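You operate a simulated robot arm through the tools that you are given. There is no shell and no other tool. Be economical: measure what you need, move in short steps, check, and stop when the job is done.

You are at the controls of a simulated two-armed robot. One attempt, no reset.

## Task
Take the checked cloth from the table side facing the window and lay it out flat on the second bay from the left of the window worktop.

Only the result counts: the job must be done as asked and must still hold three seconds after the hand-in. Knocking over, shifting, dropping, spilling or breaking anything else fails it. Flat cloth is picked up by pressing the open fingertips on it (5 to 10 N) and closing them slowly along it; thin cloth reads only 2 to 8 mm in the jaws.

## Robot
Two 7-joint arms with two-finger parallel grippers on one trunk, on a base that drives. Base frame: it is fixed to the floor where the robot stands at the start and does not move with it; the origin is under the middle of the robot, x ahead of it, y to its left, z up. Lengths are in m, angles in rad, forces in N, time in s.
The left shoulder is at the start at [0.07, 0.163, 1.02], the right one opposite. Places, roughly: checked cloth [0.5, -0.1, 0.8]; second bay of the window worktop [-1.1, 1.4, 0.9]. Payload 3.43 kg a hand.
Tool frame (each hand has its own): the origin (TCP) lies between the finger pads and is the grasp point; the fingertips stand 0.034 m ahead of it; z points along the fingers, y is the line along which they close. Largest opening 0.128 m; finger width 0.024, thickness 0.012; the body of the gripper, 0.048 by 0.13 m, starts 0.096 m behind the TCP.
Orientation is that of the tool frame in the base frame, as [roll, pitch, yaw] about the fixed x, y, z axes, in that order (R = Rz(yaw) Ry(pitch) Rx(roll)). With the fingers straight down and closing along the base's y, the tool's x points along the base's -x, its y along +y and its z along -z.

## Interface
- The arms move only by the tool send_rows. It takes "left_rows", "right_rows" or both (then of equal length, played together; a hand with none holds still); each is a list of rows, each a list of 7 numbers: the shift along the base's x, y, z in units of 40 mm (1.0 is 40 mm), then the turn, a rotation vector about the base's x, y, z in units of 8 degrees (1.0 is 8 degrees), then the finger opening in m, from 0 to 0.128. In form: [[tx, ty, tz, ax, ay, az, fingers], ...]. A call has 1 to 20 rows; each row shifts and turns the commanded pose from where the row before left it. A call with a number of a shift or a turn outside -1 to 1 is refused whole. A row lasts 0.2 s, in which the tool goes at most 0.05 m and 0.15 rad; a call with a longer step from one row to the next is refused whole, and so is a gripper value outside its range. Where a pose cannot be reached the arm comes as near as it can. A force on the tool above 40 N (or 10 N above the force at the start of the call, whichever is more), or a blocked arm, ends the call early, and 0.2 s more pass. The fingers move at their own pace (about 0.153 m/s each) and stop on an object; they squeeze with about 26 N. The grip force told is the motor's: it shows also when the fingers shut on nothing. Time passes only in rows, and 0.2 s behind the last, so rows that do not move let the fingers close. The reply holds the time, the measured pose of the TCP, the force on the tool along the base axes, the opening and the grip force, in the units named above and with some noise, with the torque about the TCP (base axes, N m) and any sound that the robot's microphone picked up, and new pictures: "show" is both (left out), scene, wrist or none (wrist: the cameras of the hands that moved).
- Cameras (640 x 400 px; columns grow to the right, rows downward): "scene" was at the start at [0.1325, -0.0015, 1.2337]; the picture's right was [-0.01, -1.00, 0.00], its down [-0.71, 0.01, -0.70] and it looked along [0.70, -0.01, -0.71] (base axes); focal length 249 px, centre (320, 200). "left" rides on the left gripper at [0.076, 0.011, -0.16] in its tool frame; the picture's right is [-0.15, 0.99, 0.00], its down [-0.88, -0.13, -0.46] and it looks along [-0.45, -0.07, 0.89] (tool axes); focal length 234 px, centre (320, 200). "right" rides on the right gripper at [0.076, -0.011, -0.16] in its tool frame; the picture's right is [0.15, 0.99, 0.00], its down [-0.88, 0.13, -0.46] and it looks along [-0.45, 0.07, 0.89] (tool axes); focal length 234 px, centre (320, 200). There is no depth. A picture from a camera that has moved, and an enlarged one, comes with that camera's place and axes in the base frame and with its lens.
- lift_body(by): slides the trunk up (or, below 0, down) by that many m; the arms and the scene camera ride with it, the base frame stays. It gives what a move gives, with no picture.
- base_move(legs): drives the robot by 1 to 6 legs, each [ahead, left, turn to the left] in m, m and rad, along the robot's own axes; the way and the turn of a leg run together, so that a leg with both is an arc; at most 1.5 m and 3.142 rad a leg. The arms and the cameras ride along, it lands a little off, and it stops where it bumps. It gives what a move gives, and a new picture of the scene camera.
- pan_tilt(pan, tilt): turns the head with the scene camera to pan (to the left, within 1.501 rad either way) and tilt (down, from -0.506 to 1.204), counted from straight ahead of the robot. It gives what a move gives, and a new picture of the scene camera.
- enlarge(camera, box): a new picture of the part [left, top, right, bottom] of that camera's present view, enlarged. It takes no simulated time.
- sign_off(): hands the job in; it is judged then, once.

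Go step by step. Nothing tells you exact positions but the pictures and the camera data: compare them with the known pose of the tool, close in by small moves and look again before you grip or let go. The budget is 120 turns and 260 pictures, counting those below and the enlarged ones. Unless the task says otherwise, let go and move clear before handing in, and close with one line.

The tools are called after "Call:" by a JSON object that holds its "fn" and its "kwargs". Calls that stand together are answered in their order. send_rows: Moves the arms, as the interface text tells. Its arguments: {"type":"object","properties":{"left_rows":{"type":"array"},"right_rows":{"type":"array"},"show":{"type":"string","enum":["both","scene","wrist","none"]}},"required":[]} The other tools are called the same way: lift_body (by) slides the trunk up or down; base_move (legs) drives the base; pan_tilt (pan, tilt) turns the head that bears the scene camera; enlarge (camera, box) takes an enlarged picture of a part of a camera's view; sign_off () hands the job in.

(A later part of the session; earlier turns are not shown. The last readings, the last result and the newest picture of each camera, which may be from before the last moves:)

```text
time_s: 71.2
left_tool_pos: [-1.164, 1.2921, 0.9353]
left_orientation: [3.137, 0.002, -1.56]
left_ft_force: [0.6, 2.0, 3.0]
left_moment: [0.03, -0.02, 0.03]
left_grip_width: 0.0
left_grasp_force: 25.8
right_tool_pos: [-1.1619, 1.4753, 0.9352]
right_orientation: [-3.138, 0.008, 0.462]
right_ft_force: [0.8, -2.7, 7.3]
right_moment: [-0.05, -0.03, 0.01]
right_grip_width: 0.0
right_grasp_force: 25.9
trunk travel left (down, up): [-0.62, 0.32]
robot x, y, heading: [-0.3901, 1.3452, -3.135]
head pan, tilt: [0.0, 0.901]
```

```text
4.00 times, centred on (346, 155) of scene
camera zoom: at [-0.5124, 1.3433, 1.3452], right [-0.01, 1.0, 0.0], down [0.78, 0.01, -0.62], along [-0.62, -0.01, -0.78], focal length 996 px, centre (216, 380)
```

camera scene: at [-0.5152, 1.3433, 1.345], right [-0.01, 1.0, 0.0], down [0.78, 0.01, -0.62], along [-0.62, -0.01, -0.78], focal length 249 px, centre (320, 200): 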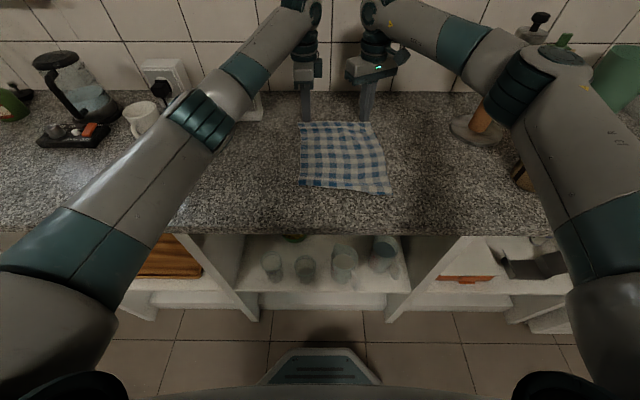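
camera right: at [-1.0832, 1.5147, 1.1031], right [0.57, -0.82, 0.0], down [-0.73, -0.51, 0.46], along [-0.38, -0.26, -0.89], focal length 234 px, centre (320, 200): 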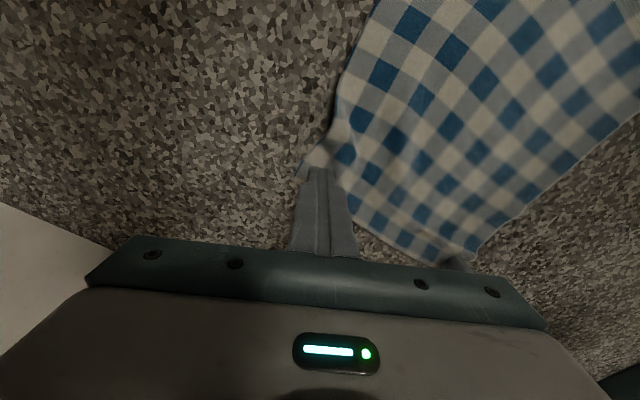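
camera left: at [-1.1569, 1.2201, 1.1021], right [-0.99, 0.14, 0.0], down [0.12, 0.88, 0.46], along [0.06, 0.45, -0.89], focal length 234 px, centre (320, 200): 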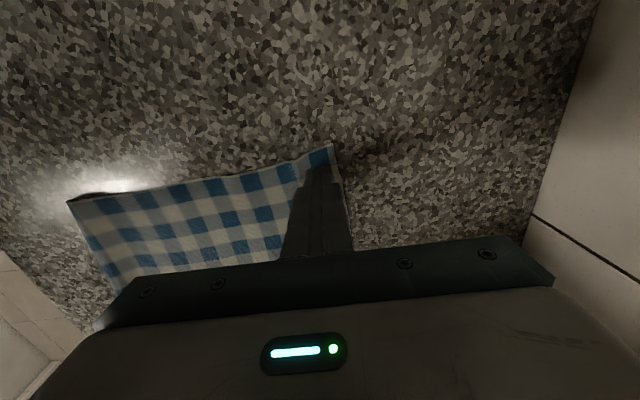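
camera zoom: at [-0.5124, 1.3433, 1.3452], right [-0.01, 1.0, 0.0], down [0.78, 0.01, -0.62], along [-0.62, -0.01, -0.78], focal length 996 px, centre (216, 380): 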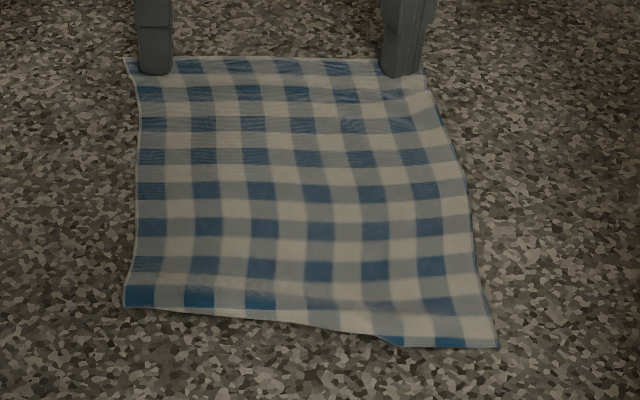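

That smoothed the far strip well. Now the same on the near edge, which still has a low wave: I lift, move back and come down over it.

Call:
{"fn": "send_rows", "kwargs": {"right_rows": [[0, 0, 0.5, 0, 0, 0, 0], [0, 0, 0.8, 0, 0, 0, 0], [0.8, 0, 0.2, 0, 0, 0, 0], [0.8, 0.02, 0, 0, 0, 0, 0], [0.8, 0.02, 0, 0, 0, 0, 0], [0.8, 0.02, 0, 0, 0, 0, 0], [0.8, 0.02, 0, 0, 0, 0, 0], [0.8, 0, 0, 0, 0, 0, 0], [0.8, 0, -0.4, 0, 0, 0, 0], [0.75, 0, -0.5, 0, 0, 0, 0]], "left_rows": [[0, 0, 0.5, 0, 0, 0, 0], [0, 0, 0.8, 0, 0, 0, 0], [0.7, 0.02, 0.2, 0, 0, 0, 0], [0.7, 0.03, 0, 0, 0, 0, 0], [0.7, 0.03, 0, 0, 0, 0, 0], [0.7, 0.03, 0, 0, 0, 0, 0], [0.7, 0.03, 0, 0, 0, 0, 0], [0.7, 0.03, 0, 0, 0, 0, 0], [0.75, 0.03, -0.4, 0, 0, 0, 0], [0.7, 0, -0.5, 0, 0, 0, 0]]}}

Call:
{"fn": "enlarge", "kwargs": {"camera": "scene", "box": [282, 105, 410, 205]}}

```text
time_s: 73.4
left_tool_pos: [-0.9345, 1.3036, 0.9596]
left_orientation: [3.137, 0.002, -1.559]
left_ft_force: [0.1, 1.1, 0.4]
left_moment: [0.02, 0.01, 0.01]
left_grip_width: 0.0
left_grasp_force: 25.8
right_tool_pos: [-0.9083, 1.4798, 0.9594]
right_orientation: [-3.138, 0.008, 0.462]
right_ft_force: [0.6, 0.1, 0.5]
right_moment: [0.0, 0.02, 0.0]
right_grip_width: 0.0001
right_grasp_force: 26.6
trunk travel left (down, up): [-0.62, 0.32]
robot x, y, heading: [-0.3919, 1.3449, -3.131]
head pan, tilt: [0.0, 0.901]
camera scene: at [-0.5135, 1.3436, 1.3452], right [-0.01, 1.0, 0.0], down [0.78, 0.01, -0.62], along [-0.62, -0.01, -0.78], focal length 249 px, centre (320, 200)
camera right: at [-0.8453, 1.5249, 1.1202], right [0.57, -0.82, -0.01], down [-0.73, -0.51, 0.46], along [-0.38, -0.26, -0.89], focal length 234 px, centre (320, 200)
camera left: at [-0.9448, 1.2272, 1.119], right [-0.99, 0.14, 0.0], down [0.12, 0.88, 0.46], along [0.06, 0.45, -0.89], focal length 234 px, centre (320, 200)
```

scene: 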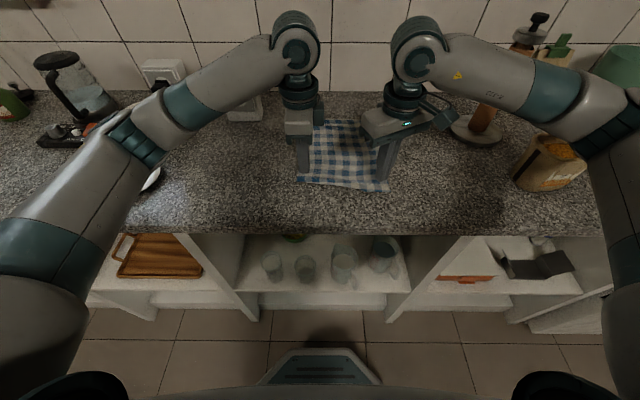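
right: 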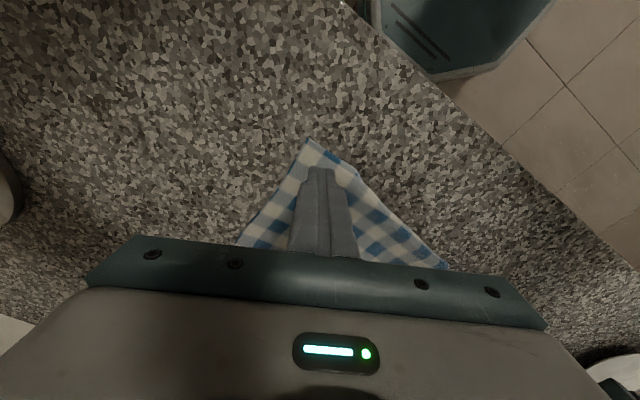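
left: 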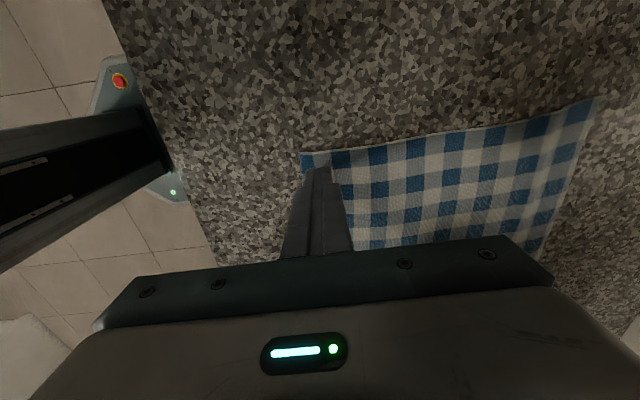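

```text
4.00 times, centred on (346, 155) of scene
camera zoom: at [-0.5135, 1.3436, 1.3452], right [-0.01, 1.0, 0.0], down [0.78, 0.01, -0.62], along [-0.62, -0.01, -0.78], focal length 996 px, centre (216, 380)
```

zoom: 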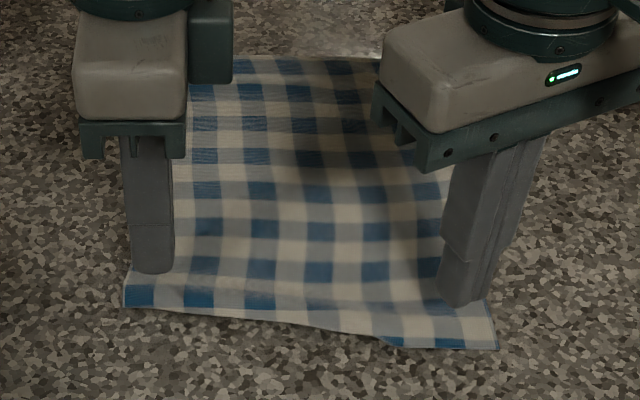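

Both tips are above the near strip. I press lightly and draw it towards me by about 1.6 cm.

Call:
{"fn": "send_rows", "kwargs": {"right_rows": [[0, 0, -0.4, 0, 0, 0, 0], [0, 0, -0.16, 0, 0, 0, 0], [0, 0, -0.05, 0, 0, 0, 0]], "left_rows": [[0, 0, -0.4, 0, 0, 0, 0], [0, 0, -0.16, 0, 0, 0, 0], [0, 0, -0.05, 0, 0, 0, 0]], "show": "none"}}

```text
time_s: 74.2
left_tool_pos: [-0.9385, 1.3019, 0.9353]
left_orientation: [3.135, 0.002, -1.559]
left_ft_force: [-0.2, -2.0, 6.9]
left_moment: [-0.07, -0.03, -0.02]
left_grip_width: 0.0002
left_grasp_force: 26.5
right_tool_pos: [-0.9079, 1.4783, 0.9353]
right_orientation: [-3.136, 0.007, 0.46]
right_ft_force: [-0.7, 1.5, 9.7]
right_moment: [0.05, -0.04, -0.01]
right_grip_width: 0.0
right_grasp_force: 26.5
trunk travel left (down, up): [-0.62, 0.32]
robot x, y, heading: [-0.3905, 1.343, -3.132]
head pan, tilt: [0.0, 0.901]
```

Call:
{"fn": "send_rows", "kwargs": {"right_rows": [[0.08, 0.03, 0.01, 0, 0, 0, 0], [0.08, 0.03, 0, 0, 0, 0, 0], [0.08, 0.03, 0, 0, 0, 0, 0], [0.08, 0.03, 0, 0, 0, 0, 0]], "left_rows": [[0.1, -0.03, 0, 0, 0, 0, 0], [0.1, -0.03, 0, 0, 0, 0, 0], [0.1, -0.03, 0, 0, 0, 0, 0], [0.1, -0.03, 0, 0, 0, 0, 0]], "show": "none"}}

Call:
{"fn": "enlarge", "kwargs": {"camera": "scene", "box": [282, 105, 410, 205]}}

```text
time_s: 75.2
left_tool_pos: [-0.9215, 1.2977, 0.9368]
left_orientation: [3.134, 0.003, -1.559]
left_ft_force: [-5.6, 4.4, 28.1]
left_moment: [0.04, 0.03, 0.0]
left_grip_width: 0.0002
left_grasp_force: 25.9
right_tool_pos: [-0.8938, 1.483, 0.9358]
right_orientation: [-3.135, 0.008, 0.462]
right_ft_force: [-2.9, -4.5, 11.3]
right_moment: [-0.15, -0.01, -0.06]
right_grip_width: 0.0001
right_grasp_force: 26.0
trunk travel left (down, up): [-0.62, 0.32]
robot x, y, heading: [-0.3914, 1.3456, -3.137]
head pan, tilt: [0.0, 0.901]
```

```text
4.00 times, centred on (346, 155) of scene
camera zoom: at [-0.5116, 1.3434, 1.3456], right [-0.01, 1.0, 0.0], down [0.78, 0.01, -0.62], along [-0.62, -0.01, -0.78], focal length 996 px, centre (216, 380)
```

zoom: 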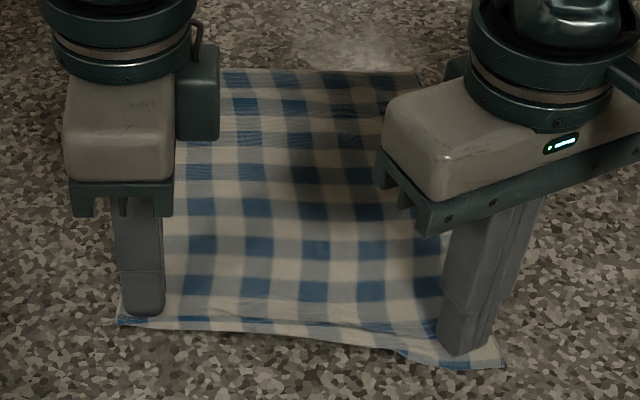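

I lift off and move both hands clear to look again.

Call:
{"fn": "send_rows", "kwargs": {"right_rows": [[0, 0, 0.1, 0, 0, 0, 0], [0, 0, 0.5, 0, 0, 0, 0], [0, 0.3, 0.8, 0, 0, 0, 0], [0, 0.6, 0.9, 0, 0, 0, 0], [0, 0.6, 0.9, 0, 0, 0, 0], [0, 0.6, 0.9, 0, 0, 0, 0], [0, 0.6, 0.9, 0, 0, 0, 0]], "left_rows": [[0, 0, 0.1, 0, 0, 0, 0], [0, 0, 0.5, 0, 0, 0, 0], [0, -0.3, 0.8, 0, 0, 0, 0], [0, -0.6, 0.9, 0, 0, 0, 0], [0, -0.6, 0.9, 0, 0, 0, 0], [0, -0.6, 0.9, 0, 0, 0, 0], [0, -0.6, 0.9, 0, 0, 0, 0]]}}

Call:
{"fn": "enlarge", "kwargs": {"camera": "scene", "box": [282, 105, 410, 205]}}

```text
time_s: 76.8
left_tool_pos: [-0.9187, 1.187, 1.1334]
left_orientation: [3.137, 0.002, -1.559]
left_ft_force: [0.4, 0.6, -0.1]
left_moment: [0.04, 0.01, -0.01]
left_grip_width: 0.0001
left_grasp_force: 26.2
right_tool_pos: [-0.8916, 1.589, 1.1372]
right_orientation: [-3.135, 0.007, 0.464]
right_ft_force: [0.3, 0.1, -0.4]
right_moment: [0.02, 0.06, -0.01]
right_grip_width: 0.0003
right_grasp_force: 26.1
trunk travel left (down, up): [-0.62, 0.32]
robot x, y, heading: [-0.3893, 1.3449, -3.131]
head pan, tilt: [0.0, 0.901]
camera scene: at [-0.5113, 1.3432, 1.3452], right [-0.01, 1.0, 0.0], down [0.78, 0.01, -0.62], along [-0.62, -0.01, -0.78], focal length 249 px, centre (320, 200)
camera right: at [-0.8283, 1.6344, 1.2963], right [0.57, -0.82, -0.01], down [-0.73, -0.51, 0.46], along [-0.38, -0.26, -0.89], focal length 234 px, centre (320, 200)
camera left: at [-0.9288, 1.1105, 1.2943], right [-0.99, 0.14, 0.01], down [0.12, 0.88, 0.46], along [0.06, 0.45, -0.89], focal length 234 px, centre (320, 200)
```

scene: 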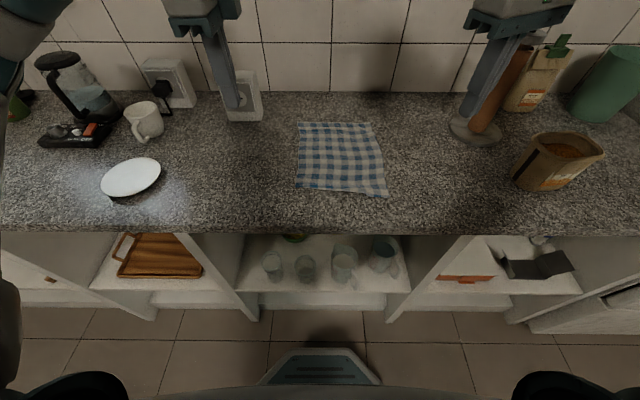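
right: 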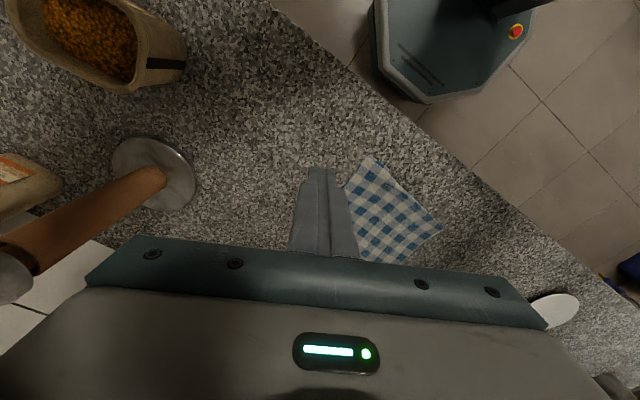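
left: 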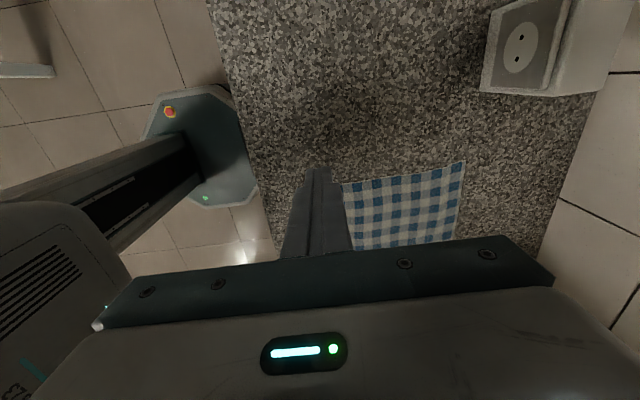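

```text
4.00 times, centred on (346, 155) of scene
camera zoom: at [-0.5113, 1.3432, 1.3452], right [-0.01, 1.0, 0.0], down [0.78, 0.01, -0.62], along [-0.62, -0.01, -0.78], focal length 996 px, centre (216, 380)
```

zoom: 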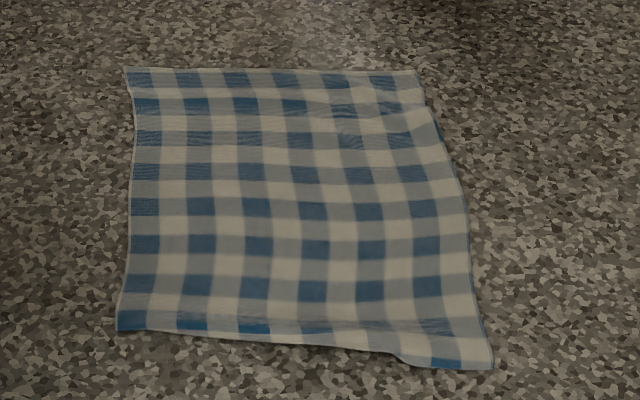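

Much flatter. But the right column shows one more row than the left, so the near-left edge may be tucked under; I check with the wrist cameras.

Call:
{"fn": "enlarge", "kwargs": {"camera": "left", "box": [325, 150, 485, 260]}}

Call:
{"fn": "enlarge", "kwargs": {"camera": "right", "box": [325, 150, 455, 270]}}

Call:
{"fn": "enlarge", "kwargs": {"camera": "scene", "box": [295, 170, 400, 205]}}

```text
3.64 times, centred on (405, 205) of left
camera zoom: at [-0.9288, 1.1105, 1.2943], right [-0.99, 0.14, 0.01], down [0.12, 0.88, 0.46], along [0.06, 0.45, -0.89], focal length 852 px, centre (11, 182)
```

zoom: 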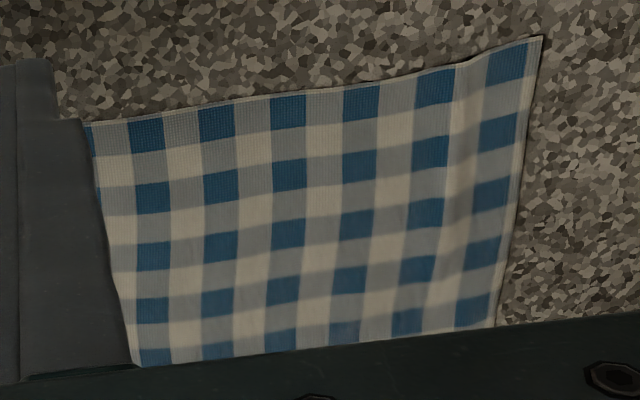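

```text
3.33 times, centred on (390, 210) of right
camera zoom: at [-0.8283, 1.6344, 1.2963], right [0.57, -0.82, -0.01], down [-0.73, -0.51, 0.46], along [-0.38, -0.26, -0.89], focal length 781 px, centre (87, 167)
```

zoom: 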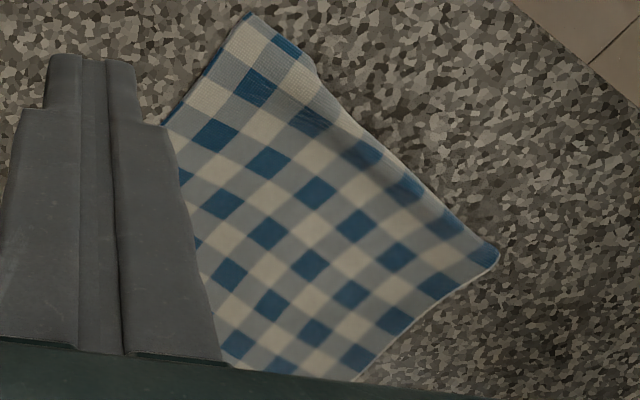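

```text
6.10 times, centred on (348, 188) of scene
camera zoom: at [-0.5113, 1.3432, 1.3452], right [-0.01, 1.0, 0.0], down [0.78, 0.01, -0.62], along [-0.62, -0.01, -0.78], focal length 1518 px, centre (152, 276)
```

zoom: 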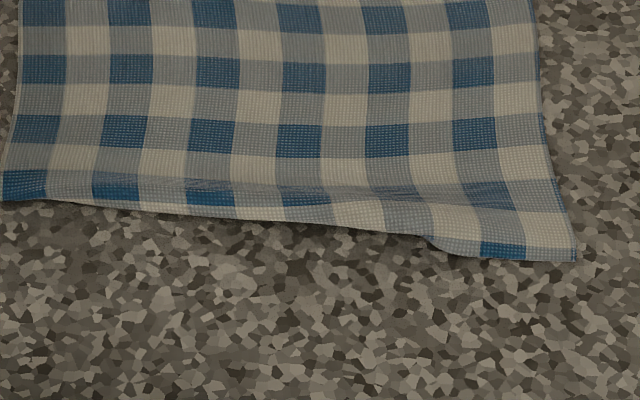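

The near-left edge is indeed tucked under in an oblique fold, up to about 3.5 cm. I'll lift the cloth again by its far corners and relay it, moving forward as the free edge touches so it can't tuck.

Call:
{"fn": "send_rows", "kwargs": {"right_rows": [[-0.775, -0.394, 0, 0, 0, 0, 0.03], [-0.775, -0.394, 0, 0, 0, 0, 0.03], [-0.775, -0.394, 0, 0, 0, 0, 0.03], [-0.775, -0.394, 0, 0, 0, 0, 0.03], [-0.775, -0.394, 0, 0, 0, 0, 0.03], [-0.775, -0.394, 0, 0, 0, 0, 0.03], [-0.775, -0.394, 0, 0, 0, 0, 0.03], [-0.775, -0.394, 0, 0, 0, 0, 0.03], [0, 0, -0.9, 0, 0, 0, 0.03], [0, 0, -0.9, 0, 0, 0, 0.03], [0, 0, -0.9, 0, 0, 0, 0.03], [0, 0, -0.9, 0, 0, 0, 0.03], [0, 0, -0.75, 0, 0, 0, 0.03]], "left_rows": [[-0.7, 0.316, 0, 0, 0, 0, 0.03], [-0.7, 0.316, 0, 0, 0, 0, 0.03], [-0.7, 0.316, 0, 0, 0, 0, 0.03], [-0.7, 0.316, 0, 0, 0, 0, 0.03], [-0.7, 0.316, 0, 0, 0, 0, 0.03], [-0.7, 0.316, 0, 0, 0, 0, 0.03], [-0.7, 0.316, 0, 0, 0, 0, 0.03], [-0.7, 0.316, 0, 0, 0, 0, 0.03], [0, 0, -0.9, 0, 0, 0, 0.03], [0, 0, -0.9, 0, 0, 0, 0.03], [0, 0, -0.9, 0, 0, 0, 0.03], [0, 0, -0.9, 0, 0, 0, 0.03], [0, 0, -0.7, 0, 0, 0, 0.03]]}}

Call:
{"fn": "enlarge", "kwargs": {"camera": "scene", "box": [282, 105, 410, 205]}}

```text
time_s: 79.6
left_tool_pos: [-1.1475, 1.2887, 0.9621]
left_orientation: [3.139, 0.002, -1.561]
left_ft_force: [-0.4, 0.1, -0.3]
left_moment: [0.02, -0.01, -0.02]
left_grip_width: 0.0299
left_grasp_force: 0.1
right_tool_pos: [-1.1427, 1.4629, 0.9593]
right_orientation: [-3.138, 0.008, 0.463]
right_ft_force: [0.2, -0.5, -0.1]
right_moment: [0.0, 0.0, 0.04]
right_grip_width: 0.03
right_grasp_force: 0.0
trunk travel left (down, up): [-0.62, 0.32]
robot x, y, heading: [-0.3893, 1.3473, -3.131]
head pan, tilt: [0.0, 0.901]
camera scene: at [-0.515, 1.3432, 1.345], right [-0.01, 1.0, 0.0], down [0.78, 0.01, -0.62], along [-0.62, -0.01, -0.78], focal length 249 px, centre (320, 200)
camera right: at [-1.0808, 1.5081, 1.1196], right [0.57, -0.82, 0.0], down [-0.73, -0.51, 0.46], along [-0.38, -0.26, -0.89], focal length 234 px, centre (320, 200)
camera left: at [-1.1567, 1.211, 1.1226], right [-0.99, 0.14, 0.0], down [0.12, 0.88, 0.46], along [0.06, 0.45, -0.89], focal length 234 px, centre (320, 200)
```

scene: 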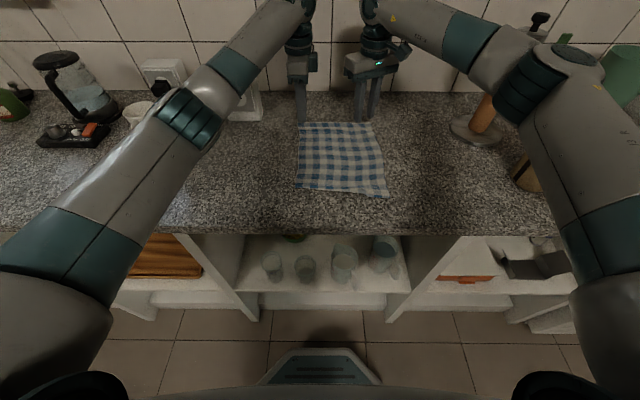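
right: 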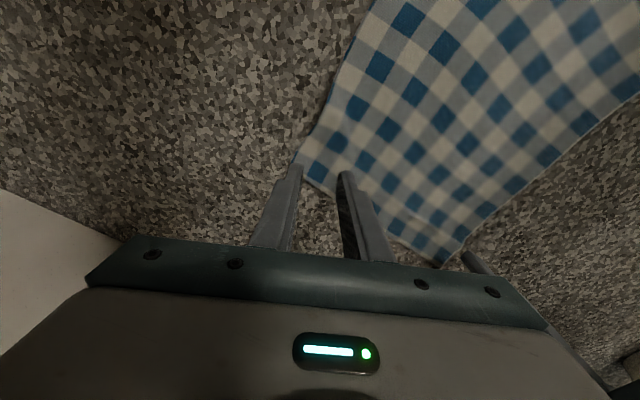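
left: 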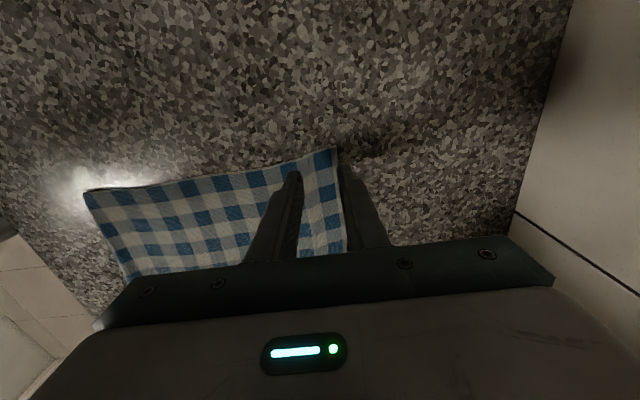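

```text
4.00 times, centred on (346, 155) of scene
camera zoom: at [-0.515, 1.3432, 1.345], right [-0.01, 1.0, 0.0], down [0.78, 0.01, -0.62], along [-0.62, -0.01, -0.78], focal length 996 px, centre (216, 380)
```

zoom: 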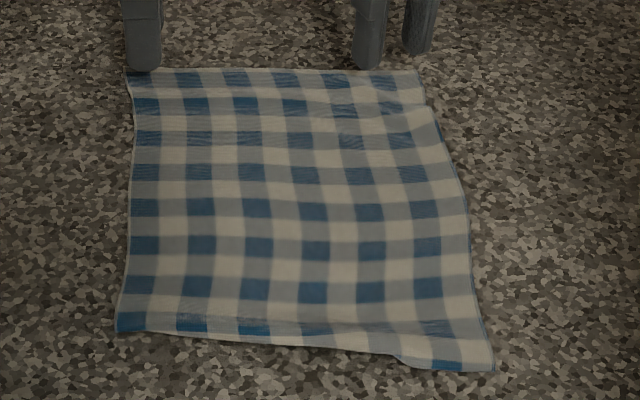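

The outer fingertips are a bit beyond the edge, so I shift 1–1.5 cm back onto the cloth and go down to touch.

Call:
{"fn": "send_rows", "kwargs": {"right_rows": [[0.38, -0.15, 0, 0, 0, 0, 0.03], [0, 0, -0.3, 0, 0, 0, 0.03], [0, 0, -0.2, 0, 0, 0, 0.03], [0, 0, -0.08, 0, 0, 0, 0.03]], "left_rows": [[0.25, 0.05, 0, 0, 0, 0, 0.03], [0, 0, -0.35, 0, 0, 0, 0.03], [0, 0, -0.2, 0, 0, 0, 0.03], [0, 0, -0.1, 0, 0, 0, 0.03]], "show": "wrist"}}

```text
time_s: 80.6
left_tool_pos: [-1.1374, 1.2918, 0.9353]
left_orientation: [3.139, 0.003, -1.56]
left_ft_force: [0.5, 0.5, 1.5]
left_moment: [-0.02, -0.03, -0.02]
left_grip_width: 0.0299
left_grasp_force: 0.1
right_tool_pos: [-1.1282, 1.4586, 0.9355]
right_orientation: [-3.138, 0.004, 0.461]
right_ft_force: [0.6, 0.3, 0.8]
right_moment: [-0.02, -0.01, 0.01]
right_grip_width: 0.03
right_grasp_force: 0.0
trunk travel left (down, up): [-0.62, 0.32]
robot x, y, heading: [-0.387, 1.3423, -3.128]
head pan, tilt: [0.0, 0.901]
camera right: at [-1.065, 1.5033, 1.0965], right [0.57, -0.82, 0.0], down [-0.73, -0.51, 0.46], along [-0.38, -0.26, -0.89], focal length 234 px, centre (320, 200)
camera left: at [-1.1475, 1.215, 1.0961], right [-0.99, 0.14, 0.0], down [0.12, 0.88, 0.46], along [0.06, 0.45, -0.89], focal length 234 px, centre (320, 200)
```

right: 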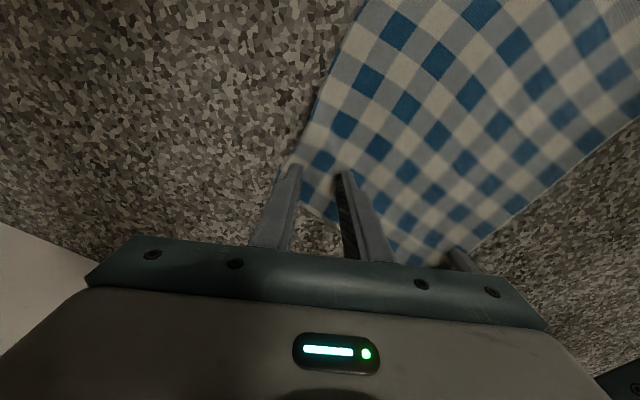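
left: 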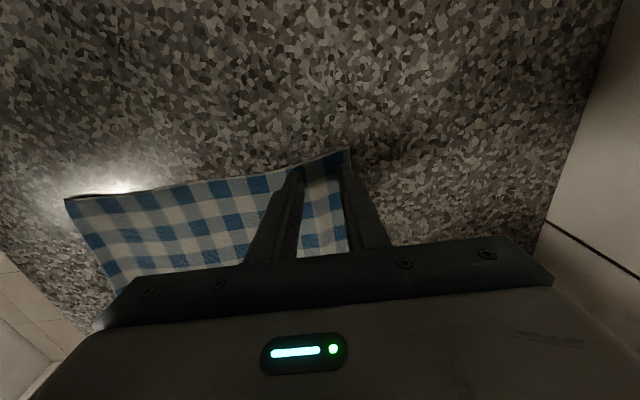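

Call:
{"fn": "send_rows", "kwargs": {"right_rows": [[0.12, -0.15, 0.1, 0, 0, 0, 0.03], [0, 0, -0.12, 0, 0, 0, 0.03], [0, 0, -0.03, 0, 0, 0, 0.03]], "left_rows": [[0, 0, 0, 0, 0, 0, 0.03], [0, 0, -0.02, 0, 0, 0, 0.03], [0, 0, -0.01, 0, 0, 0, 0.03]], "show": "none"}}

```text
time_s: 81.4
left_tool_pos: [-1.1365, 1.2913, 0.9351]
left_orientation: [3.136, 0.002, -1.56]
left_ft_force: [-1.3, 0.0, 8.6]
left_moment: [-0.05, -0.11, 0.03]
left_grip_width: 0.0299
left_grasp_force: 0.1
right_tool_pos: [-1.1232, 1.451, 0.9369]
right_orientation: [-3.136, 0.007, 0.463]
right_ft_force: [0.5, -0.5, 0.7]
right_moment: [0.01, 0.01, 0.02]
right_grip_width: 0.03
right_grasp_force: 0.0
trunk travel left (down, up): [-0.62, 0.32]
robot x, y, heading: [-0.3891, 1.3494, -3.136]
head pan, tilt: [0.0, 0.901]
```

Call:
{"fn": "send_rows", "kwargs": {"right_rows": [[0, 0, -0.05, 0, 0, 0, 0.03], [0, 0, -0.02, 0, 0, 0, 0.03]], "show": "none"}}

```text
time_s: 82.0
left_tool_pos: [-1.1361, 1.2916, 0.9361]
left_orientation: [3.136, 0.001, -1.56]
left_ft_force: [-2.2, -0.4, 7.4]
left_moment: [-0.05, 0.01, -0.01]
left_grip_width: 0.0297
left_grasp_force: 0.0
right_tool_pos: [-1.1224, 1.4522, 0.9363]
right_orientation: [-3.137, 0.009, 0.465]
right_ft_force: [-0.5, 0.3, 11.6]
right_moment: [-0.07, -0.11, 0.05]
right_grip_width: 0.0299
right_grasp_force: 0.1
trunk travel left (down, up): [-0.62, 0.32]
robot x, y, heading: [-0.3907, 1.3476, -3.133]
head pan, tilt: [0.0, 0.901]
```

Pressing at about 7 N and 11 N. I ease the right a hair and close both slowly.

Call:
{"fn": "send_rows", "kwargs": {"right_rows": [[0, 0, 0.01, 0, 0, 0, 0.03], [0, 0, 0, 0, 0, 0, 0.026], [0, 0, 0, 0, 0, 0, 0.022], [0, 0, 0, 0, 0, 0, 0.018], [0, 0, 0, 0, 0, 0, 0.014], [0, 0, 0, 0, 0, 0, 0.01], [0, 0, 0, 0, 0, 0, 0.006], [0, 0, 0, 0, 0, 0, 0.002], [0, 0, 0, 0, 0, 0, 0], [0, 0, 0, 0, 0, 0, 0]], "left_rows": [[0, 0, 0, 0, 0, 0, 0.03], [0, 0, 0, 0, 0, 0, 0.026], [0, 0, 0, 0, 0, 0, 0.022], [0, 0, 0, 0, 0, 0, 0.018], [0, 0, 0, 0, 0, 0, 0.014], [0, 0, 0, 0, 0, 0, 0.01], [0, 0, 0, 0, 0, 0, 0.006], [0, 0, 0, 0, 0, 0, 0.002], [0, 0, 0, 0, 0, 0, 0], [0, 0, 0, 0, 0, 0, 0]], "show": "wrist"}}

```text
time_s: 84.2
left_tool_pos: [-1.136, 1.2923, 0.9353]
left_orientation: [3.137, 0.002, -1.56]
left_ft_force: [0.7, 2.2, 1.9]
left_moment: [0.06, 0.01, -0.04]
left_grip_width: 0.0021
left_grasp_force: 26.3
right_tool_pos: [-1.1224, 1.4529, 0.9355]
right_orientation: [-3.137, 0.008, 0.462]
right_ft_force: [-0.7, -2.3, 19.7]
right_moment: [0.01, -0.15, 0.0]
right_grip_width: 0.0023
right_grasp_force: 25.9
trunk travel left (down, up): [-0.62, 0.32]
robot x, y, heading: [-0.3927, 1.3469, -3.133]
head pan, tilt: [0.0, 0.901]
camera right: at [-1.0586, 1.4971, 1.0952], right [0.57, -0.82, -0.01], down [-0.73, -0.51, 0.46], along [-0.38, -0.26, -0.89], focal length 234 px, centre (320, 200)
camera left: at [-1.1455, 1.2149, 1.0959], right [-0.99, 0.14, 0.01], down [0.12, 0.88, 0.46], along [0.06, 0.45, -0.89], focal length 234 px, centre (320, 200)
```

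right: 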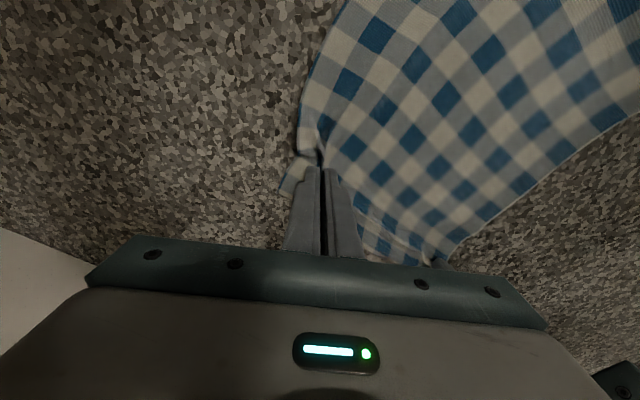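
left: 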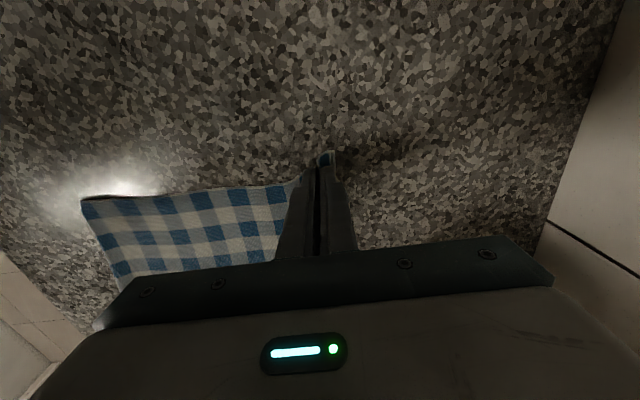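

Both corners are gripped again. I lift up and back so the whole cloth hangs and the tuck can fall open.

Call:
{"fn": "send_rows", "kwargs": {"right_rows": [[0.1, 0, 0.4, 0, 0, 0, 0], [0.3, 0, 0.5, 0, 0, 0, 0], [0.36, 0, 0.5, 0, 0, 0, 0], [0.36, 0, 0.5, 0, 0, 0, 0], [0.36, 0, 0.5, 0, 0, 0, 0], [0.36, 0, 0.5, 0, 0, 0, 0], [0.36, 0, 0.5, 0, 0, 0, 0], [0.36, 0, 0.5, 0, 0, 0, 0], [0.36, 0, 0.6, 0, 0, 0, 0], [0.36, 0, 0.6, 0, 0, 0, 0], [0.36, 0, 0.6, 0, 0, 0, 0], [0.36, 0, 0.6, 0, 0, 0, 0], [0.36, 0, 0.6, 0, 0, 0, 0], [0.3, 0, 0.6, 0, 0, 0, 0]], "left_rows": [[0.1, 0, 0.4, 0, 0, 0, 0], [0.3, 0, 0.5, 0, 0, 0, 0], [0.36, 0, 0.5, 0, 0, 0, 0], [0.36, 0, 0.5, 0, 0, 0, 0], [0.36, 0, 0.5, 0, 0, 0, 0], [0.36, 0, 0.5, 0, 0, 0, 0], [0.36, 0, 0.5, 0, 0, 0, 0], [0.36, 0, 0.5, 0, 0, 0, 0], [0.36, 0, 0.6, 0, 0, 0, 0], [0.36, 0, 0.6, 0, 0, 0, 0], [0.36, 0, 0.6, 0, 0, 0, 0], [0.36, 0, 0.6, 0, 0, 0, 0], [0.36, 0, 0.6, 0, 0, 0, 0], [0.3, 0, 0.6, 0, 0, 0, 0]], "show": "scene"}}

Call:
{"fn": "enlarge", "kwargs": {"camera": "scene", "box": [260, 50, 440, 220]}}

```text
time_s: 87.2
left_tool_pos: [-0.9478, 1.2938, 1.2372]
left_orientation: [3.137, 0.003, -1.558]
left_ft_force: [0.9, 0.0, -0.3]
left_moment: [0.03, 0.01, 0.05]
left_grip_width: 0.0021
left_grasp_force: 26.2
right_tool_pos: [-0.9329, 1.4508, 1.2341]
right_orientation: [-3.137, 0.006, 0.463]
right_ft_force: [-0.3, -0.3, -0.3]
right_moment: [0.0, -0.02, -0.03]
right_grip_width: 0.0023
right_grasp_force: 26.5
trunk travel left (down, up): [-0.62, 0.32]
robot x, y, heading: [-0.3872, 1.3451, -3.129]
head pan, tilt: [0.0, 0.901]
camera scene: at [-0.5118, 1.3431, 1.3452], right [-0.01, 1.0, 0.0], down [0.78, 0.01, -0.62], along [-0.62, -0.01, -0.78], focal length 249 px, centre (320, 200)
```

scene: 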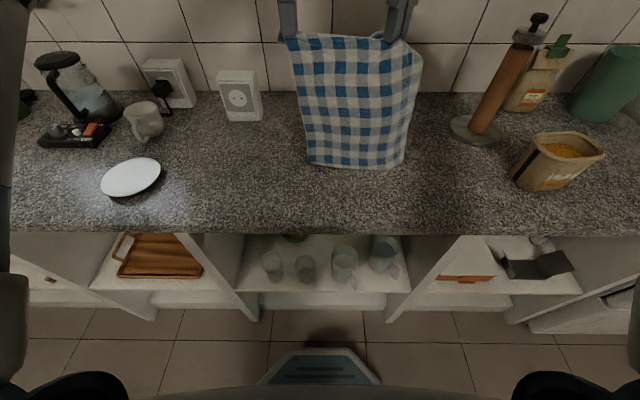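

```text
2.35 times, centred on (350, 135) of scene
camera zoom: at [-0.5118, 1.3431, 1.3452], right [-0.01, 1.0, 0.0], down [0.78, 0.01, -0.62], along [-0.62, -0.01, -0.78], focal length 586 px, centre (249, 353)
```

zoom: 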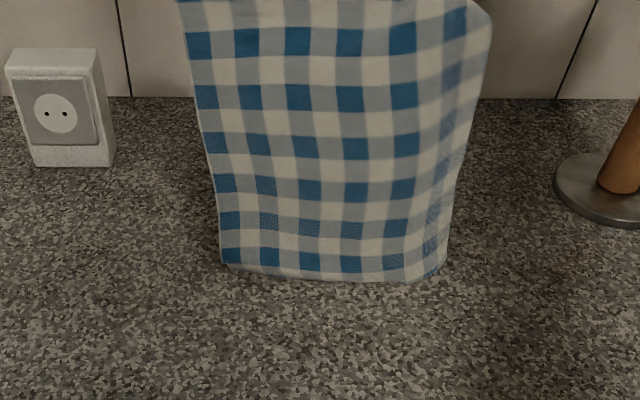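

The cloth hangs and I check its lower edge from the wrist cameras for a remaining curl.

Call:
{"fn": "enlarge", "kwargs": {"camera": "right", "box": [200, 0, 640, 275]}}

Call:
{"fn": "enlarge", "kwargs": {"camera": "left", "box": [100, 50, 420, 250]}}

Call:
{"fn": "enlarge", "kwargs": {"camera": "scene", "box": [300, 125, 420, 200]}}

```text
1.45 times, centred on (420, 138) of right
camera zoom: at [-0.8698, 1.4959, 1.394], right [0.57, -0.82, -0.01], down [-0.73, -0.51, 0.46], along [-0.38, -0.26, -0.89], focal length 341 px, centre (174, 291)
```

zoom: 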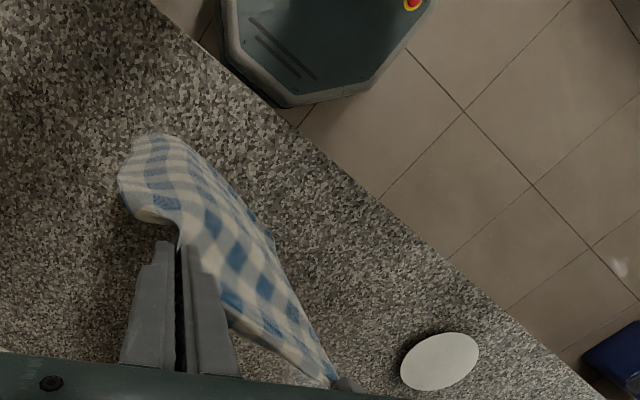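

```text
2.00 times, centred on (260, 150) of left
camera zoom: at [-0.9579, 1.217, 1.3975], right [-0.99, 0.14, 0.01], down [0.12, 0.88, 0.46], along [0.06, 0.45, -0.89], focal length 468 px, centre (440, 300)
```

zoom: 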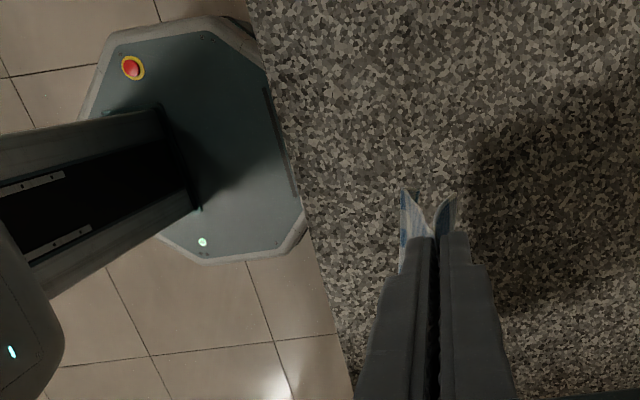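

```text
5.33 times, centred on (360, 162) of scene
camera zoom: at [-0.5118, 1.3431, 1.3452], right [-0.01, 1.0, 0.0], down [0.78, 0.01, -0.62], along [-0.62, -0.01, -0.78], focal length 1328 px, centre (107, 400)
```

zoom: 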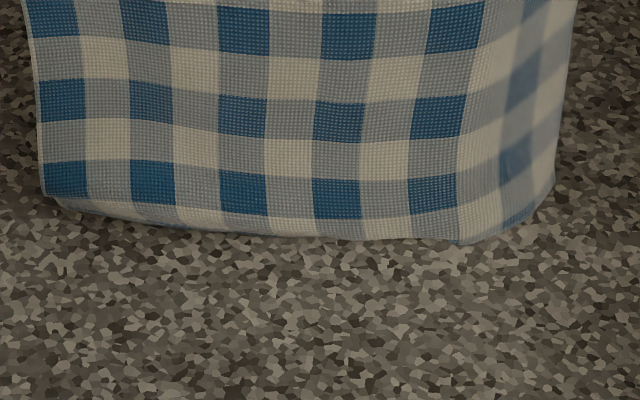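

The lower strip still curls under a little, and the right side curls because that hand is turned. I turn the right hand back out and give the cloth a couple of quick shakes while raised.

Call:
{"fn": "send_rows", "kwargs": {"right_rows": [[0, 0, 0.9, 0, 0, 0.9, 0], [0, 0, 0.9, 0, 0, 0.9, 0], [0, 0, -0.9, 0, 0, 0.9, 0], [0, 0, 0.9, 0, 0, 0.9, 0], [0, 0, -0.9, 0, 0, 0, 0], [0, 0, 0.9, 0, 0, 0, 0], [0, 0, 0, 0, 0, 0, 0], [0, 0, 0, 0, 0, 0, 0], [0, 0, 0, 0, 0, 0, 0]], "left_rows": [[0, 0, 0.9, 0, 0, 0, 0], [0, 0, 0.9, 0, 0, 0, 0], [0, 0, -0.9, 0, 0, 0, 0], [0, 0, 0.9, 0, 0, 0, 0], [0, 0, -0.9, 0, 0, 0, 0], [0, 0, 0.9, 0, 0, 0, 0], [0, 0, 0, 0, 0, 0, 0], [0, 0, 0, 0, 0, 0, 0], [0, 0, 0, 0, 0, 0, 0]], "show": "both"}}

Call:
{"fn": "enlarge", "kwargs": {"camera": "scene", "box": [270, 50, 430, 150]}}

```text
time_s: 89.2
left_tool_pos: [-0.9461, 1.2923, 1.306]
left_orientation: [3.136, 0.003, -1.56]
left_ft_force: [-0.1, 0.9, -0.1]
left_moment: [0.03, 0.05, 0.02]
left_grip_width: 0.0024
left_grasp_force: 26.3
right_tool_pos: [-0.9361, 1.4524, 1.3046]
right_orientation: [-3.139, 0.006, 0.965]
right_ft_force: [0.7, -0.3, -0.4]
right_moment: [-0.05, 0.01, -0.04]
right_grip_width: 0.0022
right_grasp_force: 25.8
trunk travel left (down, up): [-0.62, 0.32]
robot x, y, heading: [-0.3918, 1.3452, -3.134]
head pan, tilt: [0.0, 0.901]
camera scene: at [-0.5125, 1.3433, 1.3452], right [-0.01, 1.0, 0.0], down [0.78, 0.01, -0.62], along [-0.62, -0.01, -0.78], focal length 249 px, centre (320, 200)
camera right: at [-0.9028, 1.5229, 1.4643], right [0.9, -0.44, -0.01], down [-0.39, -0.8, 0.46], along [-0.21, -0.41, -0.89], focal length 234 px, centre (320, 200)
camera left: at [-0.957, 1.2147, 1.468], right [-0.99, 0.14, 0.01], down [0.12, 0.88, 0.46], along [0.06, 0.45, -0.89], focal length 234 px, centre (320, 200)
```

scene: 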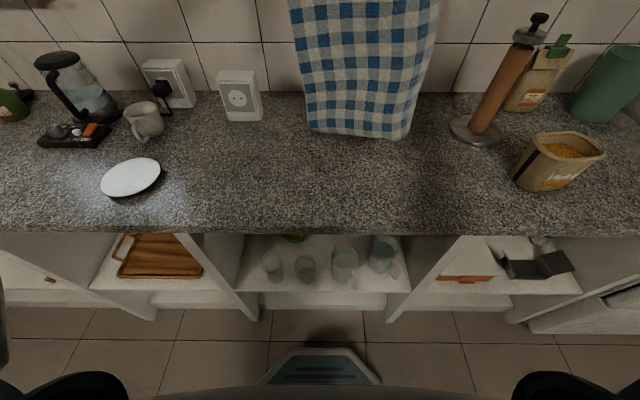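
right: 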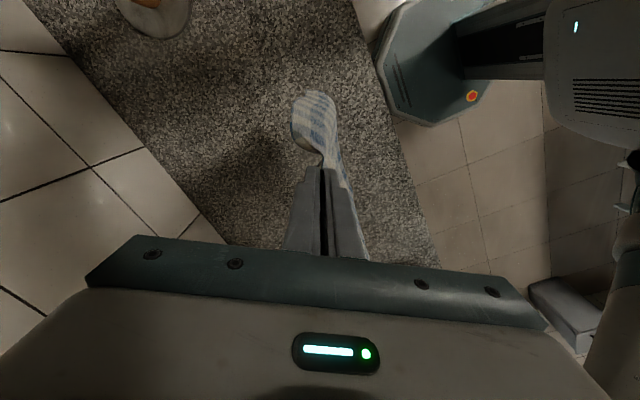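
left: 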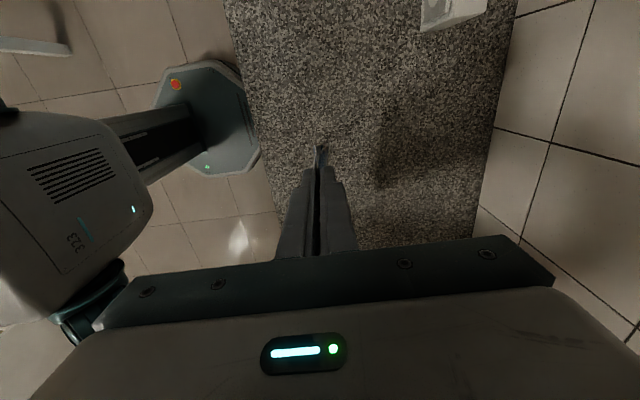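

```text
4.00 times, centred on (350, 100) of scene
camera zoom: at [-0.5125, 1.3433, 1.3452], right [-0.01, 1.0, 0.0], down [0.78, 0.01, -0.62], along [-0.62, -0.01, -0.78], focal length 996 px, centre (200, 600)
```

zoom: 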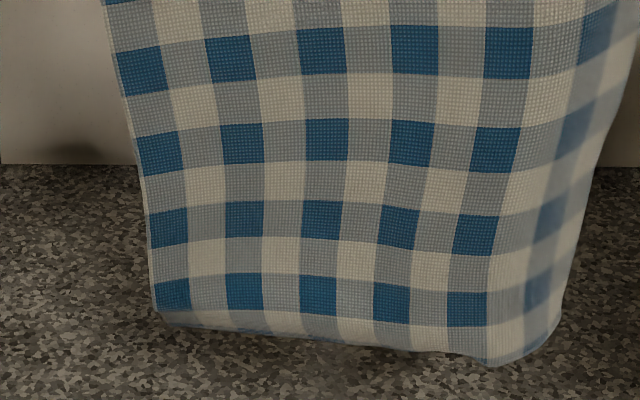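

The lower edge keeps a hook towards the wall, which is what tucked under. I'll back up, let the cloth hang in front of the worktop edge, and draw it forward over that edge so the hook is ironed out.

Call:
{"fn": "base_move", "kwargs": {"legs": [[-0.225, 0, 0]]}}

```text
time_s: 90.9
left_tool_pos: [-0.728, 1.2952, 1.3075]
left_orientation: [3.137, 0.002, -1.568]
left_ft_force: [-0.4, 0.6, 0.0]
left_moment: [0.02, -0.01, 0.01]
left_grip_width: 0.0022
left_grasp_force: 26.0
right_tool_pos: [-0.7157, 1.4574, 1.3036]
right_orientation: [-3.137, 0.006, 0.959]
right_ft_force: [1.2, -0.3, 0.2]
right_moment: [-0.03, -0.03, -0.01]
right_grip_width: 0.002
right_grasp_force: 26.3
trunk travel left (down, up): [-0.62, 0.32]
robot x, y, heading: [-0.1717, 1.3484, -3.14]
head pan, tilt: [0.0, 0.901]
camera scene: at [-0.2925, 1.3456, 1.3449], right [0.0, 1.0, 0.0], down [0.78, 0.0, -0.62], along [-0.62, 0.0, -0.78], focal length 249 px, centre (320, 200)
```

scene: 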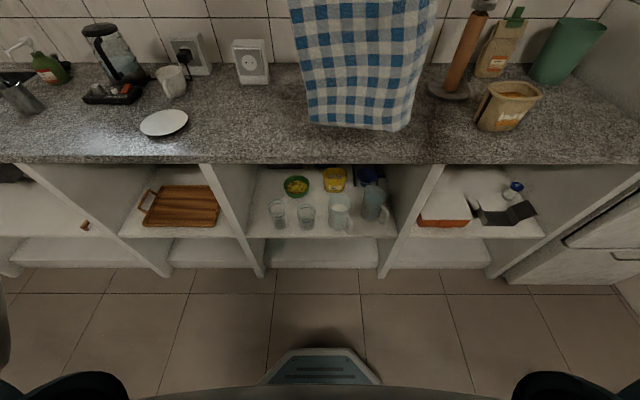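

The cloth is now just in front of the edge (edge x ≈ −0.775, hands −0.72). I lower the hands until the tips are a few cm above worktop level.

Call:
{"fn": "send_rows", "kwargs": {"right_rows": [[0, 0, -0.75, 0, 0, 0, 0], [0, 0, -0.75, 0, 0, 0, 0], [0, 0, -0.75, 0, 0, 0, 0], [0, 0, -0.75, 0, 0, 0, 0], [0, 0, -0.75, 0, 0, 0, 0], [0, 0, -0.75, 0, 0, 0, 0], [0, 0, -0.75, 0, 0, 0, 0], [0, 0, -0.75, 0, 0, 0, 0], [0, 0, -0.75, 0, 0, 0, 0], [0, 0, -0.75, 0, 0, 0, 0], [0, 0, -0.6, 0, 0, 0, 0]], "left_rows": [[0, 0, -0.75, 0, 0, 0, 0], [0, 0, -0.75, 0, 0, 0, 0], [0, 0, -0.75, 0, 0, 0, 0], [0, 0, -0.75, 0, 0, 0, 0], [0, 0, -0.75, 0, 0, 0, 0], [0, 0, -0.75, 0, 0, 0, 0], [0, 0, -0.75, 0, 0, 0, 0], [0, 0, -0.75, 0, 0, 0, 0], [0, 0, -0.75, 0, 0, 0, 0], [0, 0, -0.75, 0, 0, 0, 0], [0, 0, -0.6, 0, 0, 0, 0]]}}

```text
time_s: 93.3
left_tool_pos: [-0.7264, 1.2963, 0.9826]
left_orientation: [3.137, 0.002, -1.567]
left_ft_force: [-0.4, 1.3, 0.7]
left_moment: [0.1, -0.07, 0.0]
left_grip_width: 0.0023
left_grasp_force: 25.5
right_tool_pos: [-0.7151, 1.4586, 0.9804]
right_orientation: [-3.141, 0.005, 0.958]
right_ft_force: [0.3, -1.3, -0.8]
right_moment: [-0.03, -0.05, -0.02]
right_grip_width: 0.0021
right_grasp_force: 26.3
trunk travel left (down, up): [-0.62, 0.32]
robot x, y, heading: [-0.1662, 1.3484, -3.14]
head pan, tilt: [0.0, 0.901]
camera scene: at [-0.2927, 1.3457, 1.345], right [0.0, 1.0, 0.0], down [0.78, 0.0, -0.62], along [-0.62, 0.0, -0.78], focal length 249 px, centre (320, 200)
camera right: at [-0.6814, 1.5289, 1.1408], right [0.89, -0.45, 0.0], down [-0.4, -0.79, 0.46], along [-0.21, -0.41, -0.89], focal length 234 px, centre (320, 200)
camera left: at [-0.7374, 1.2192, 1.1421], right [-0.99, 0.14, 0.0], down [0.13, 0.88, 0.46], along [0.06, 0.45, -0.89], focal length 234 px, centre (320, 200)
```

scene: 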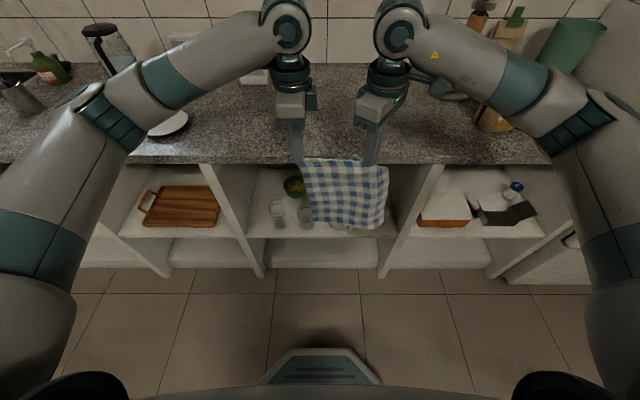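
right: 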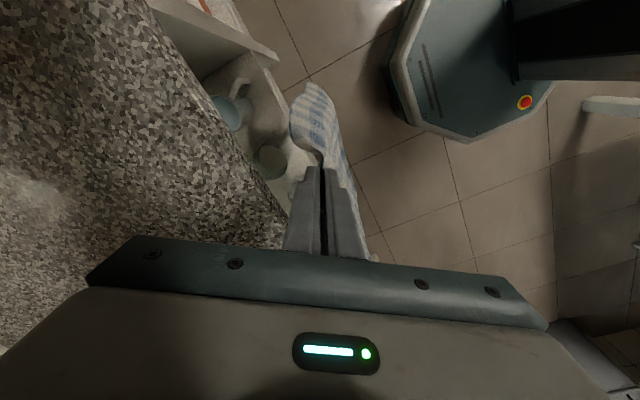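
left: 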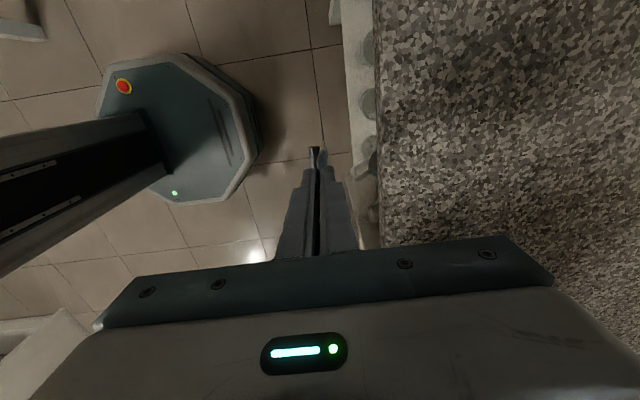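

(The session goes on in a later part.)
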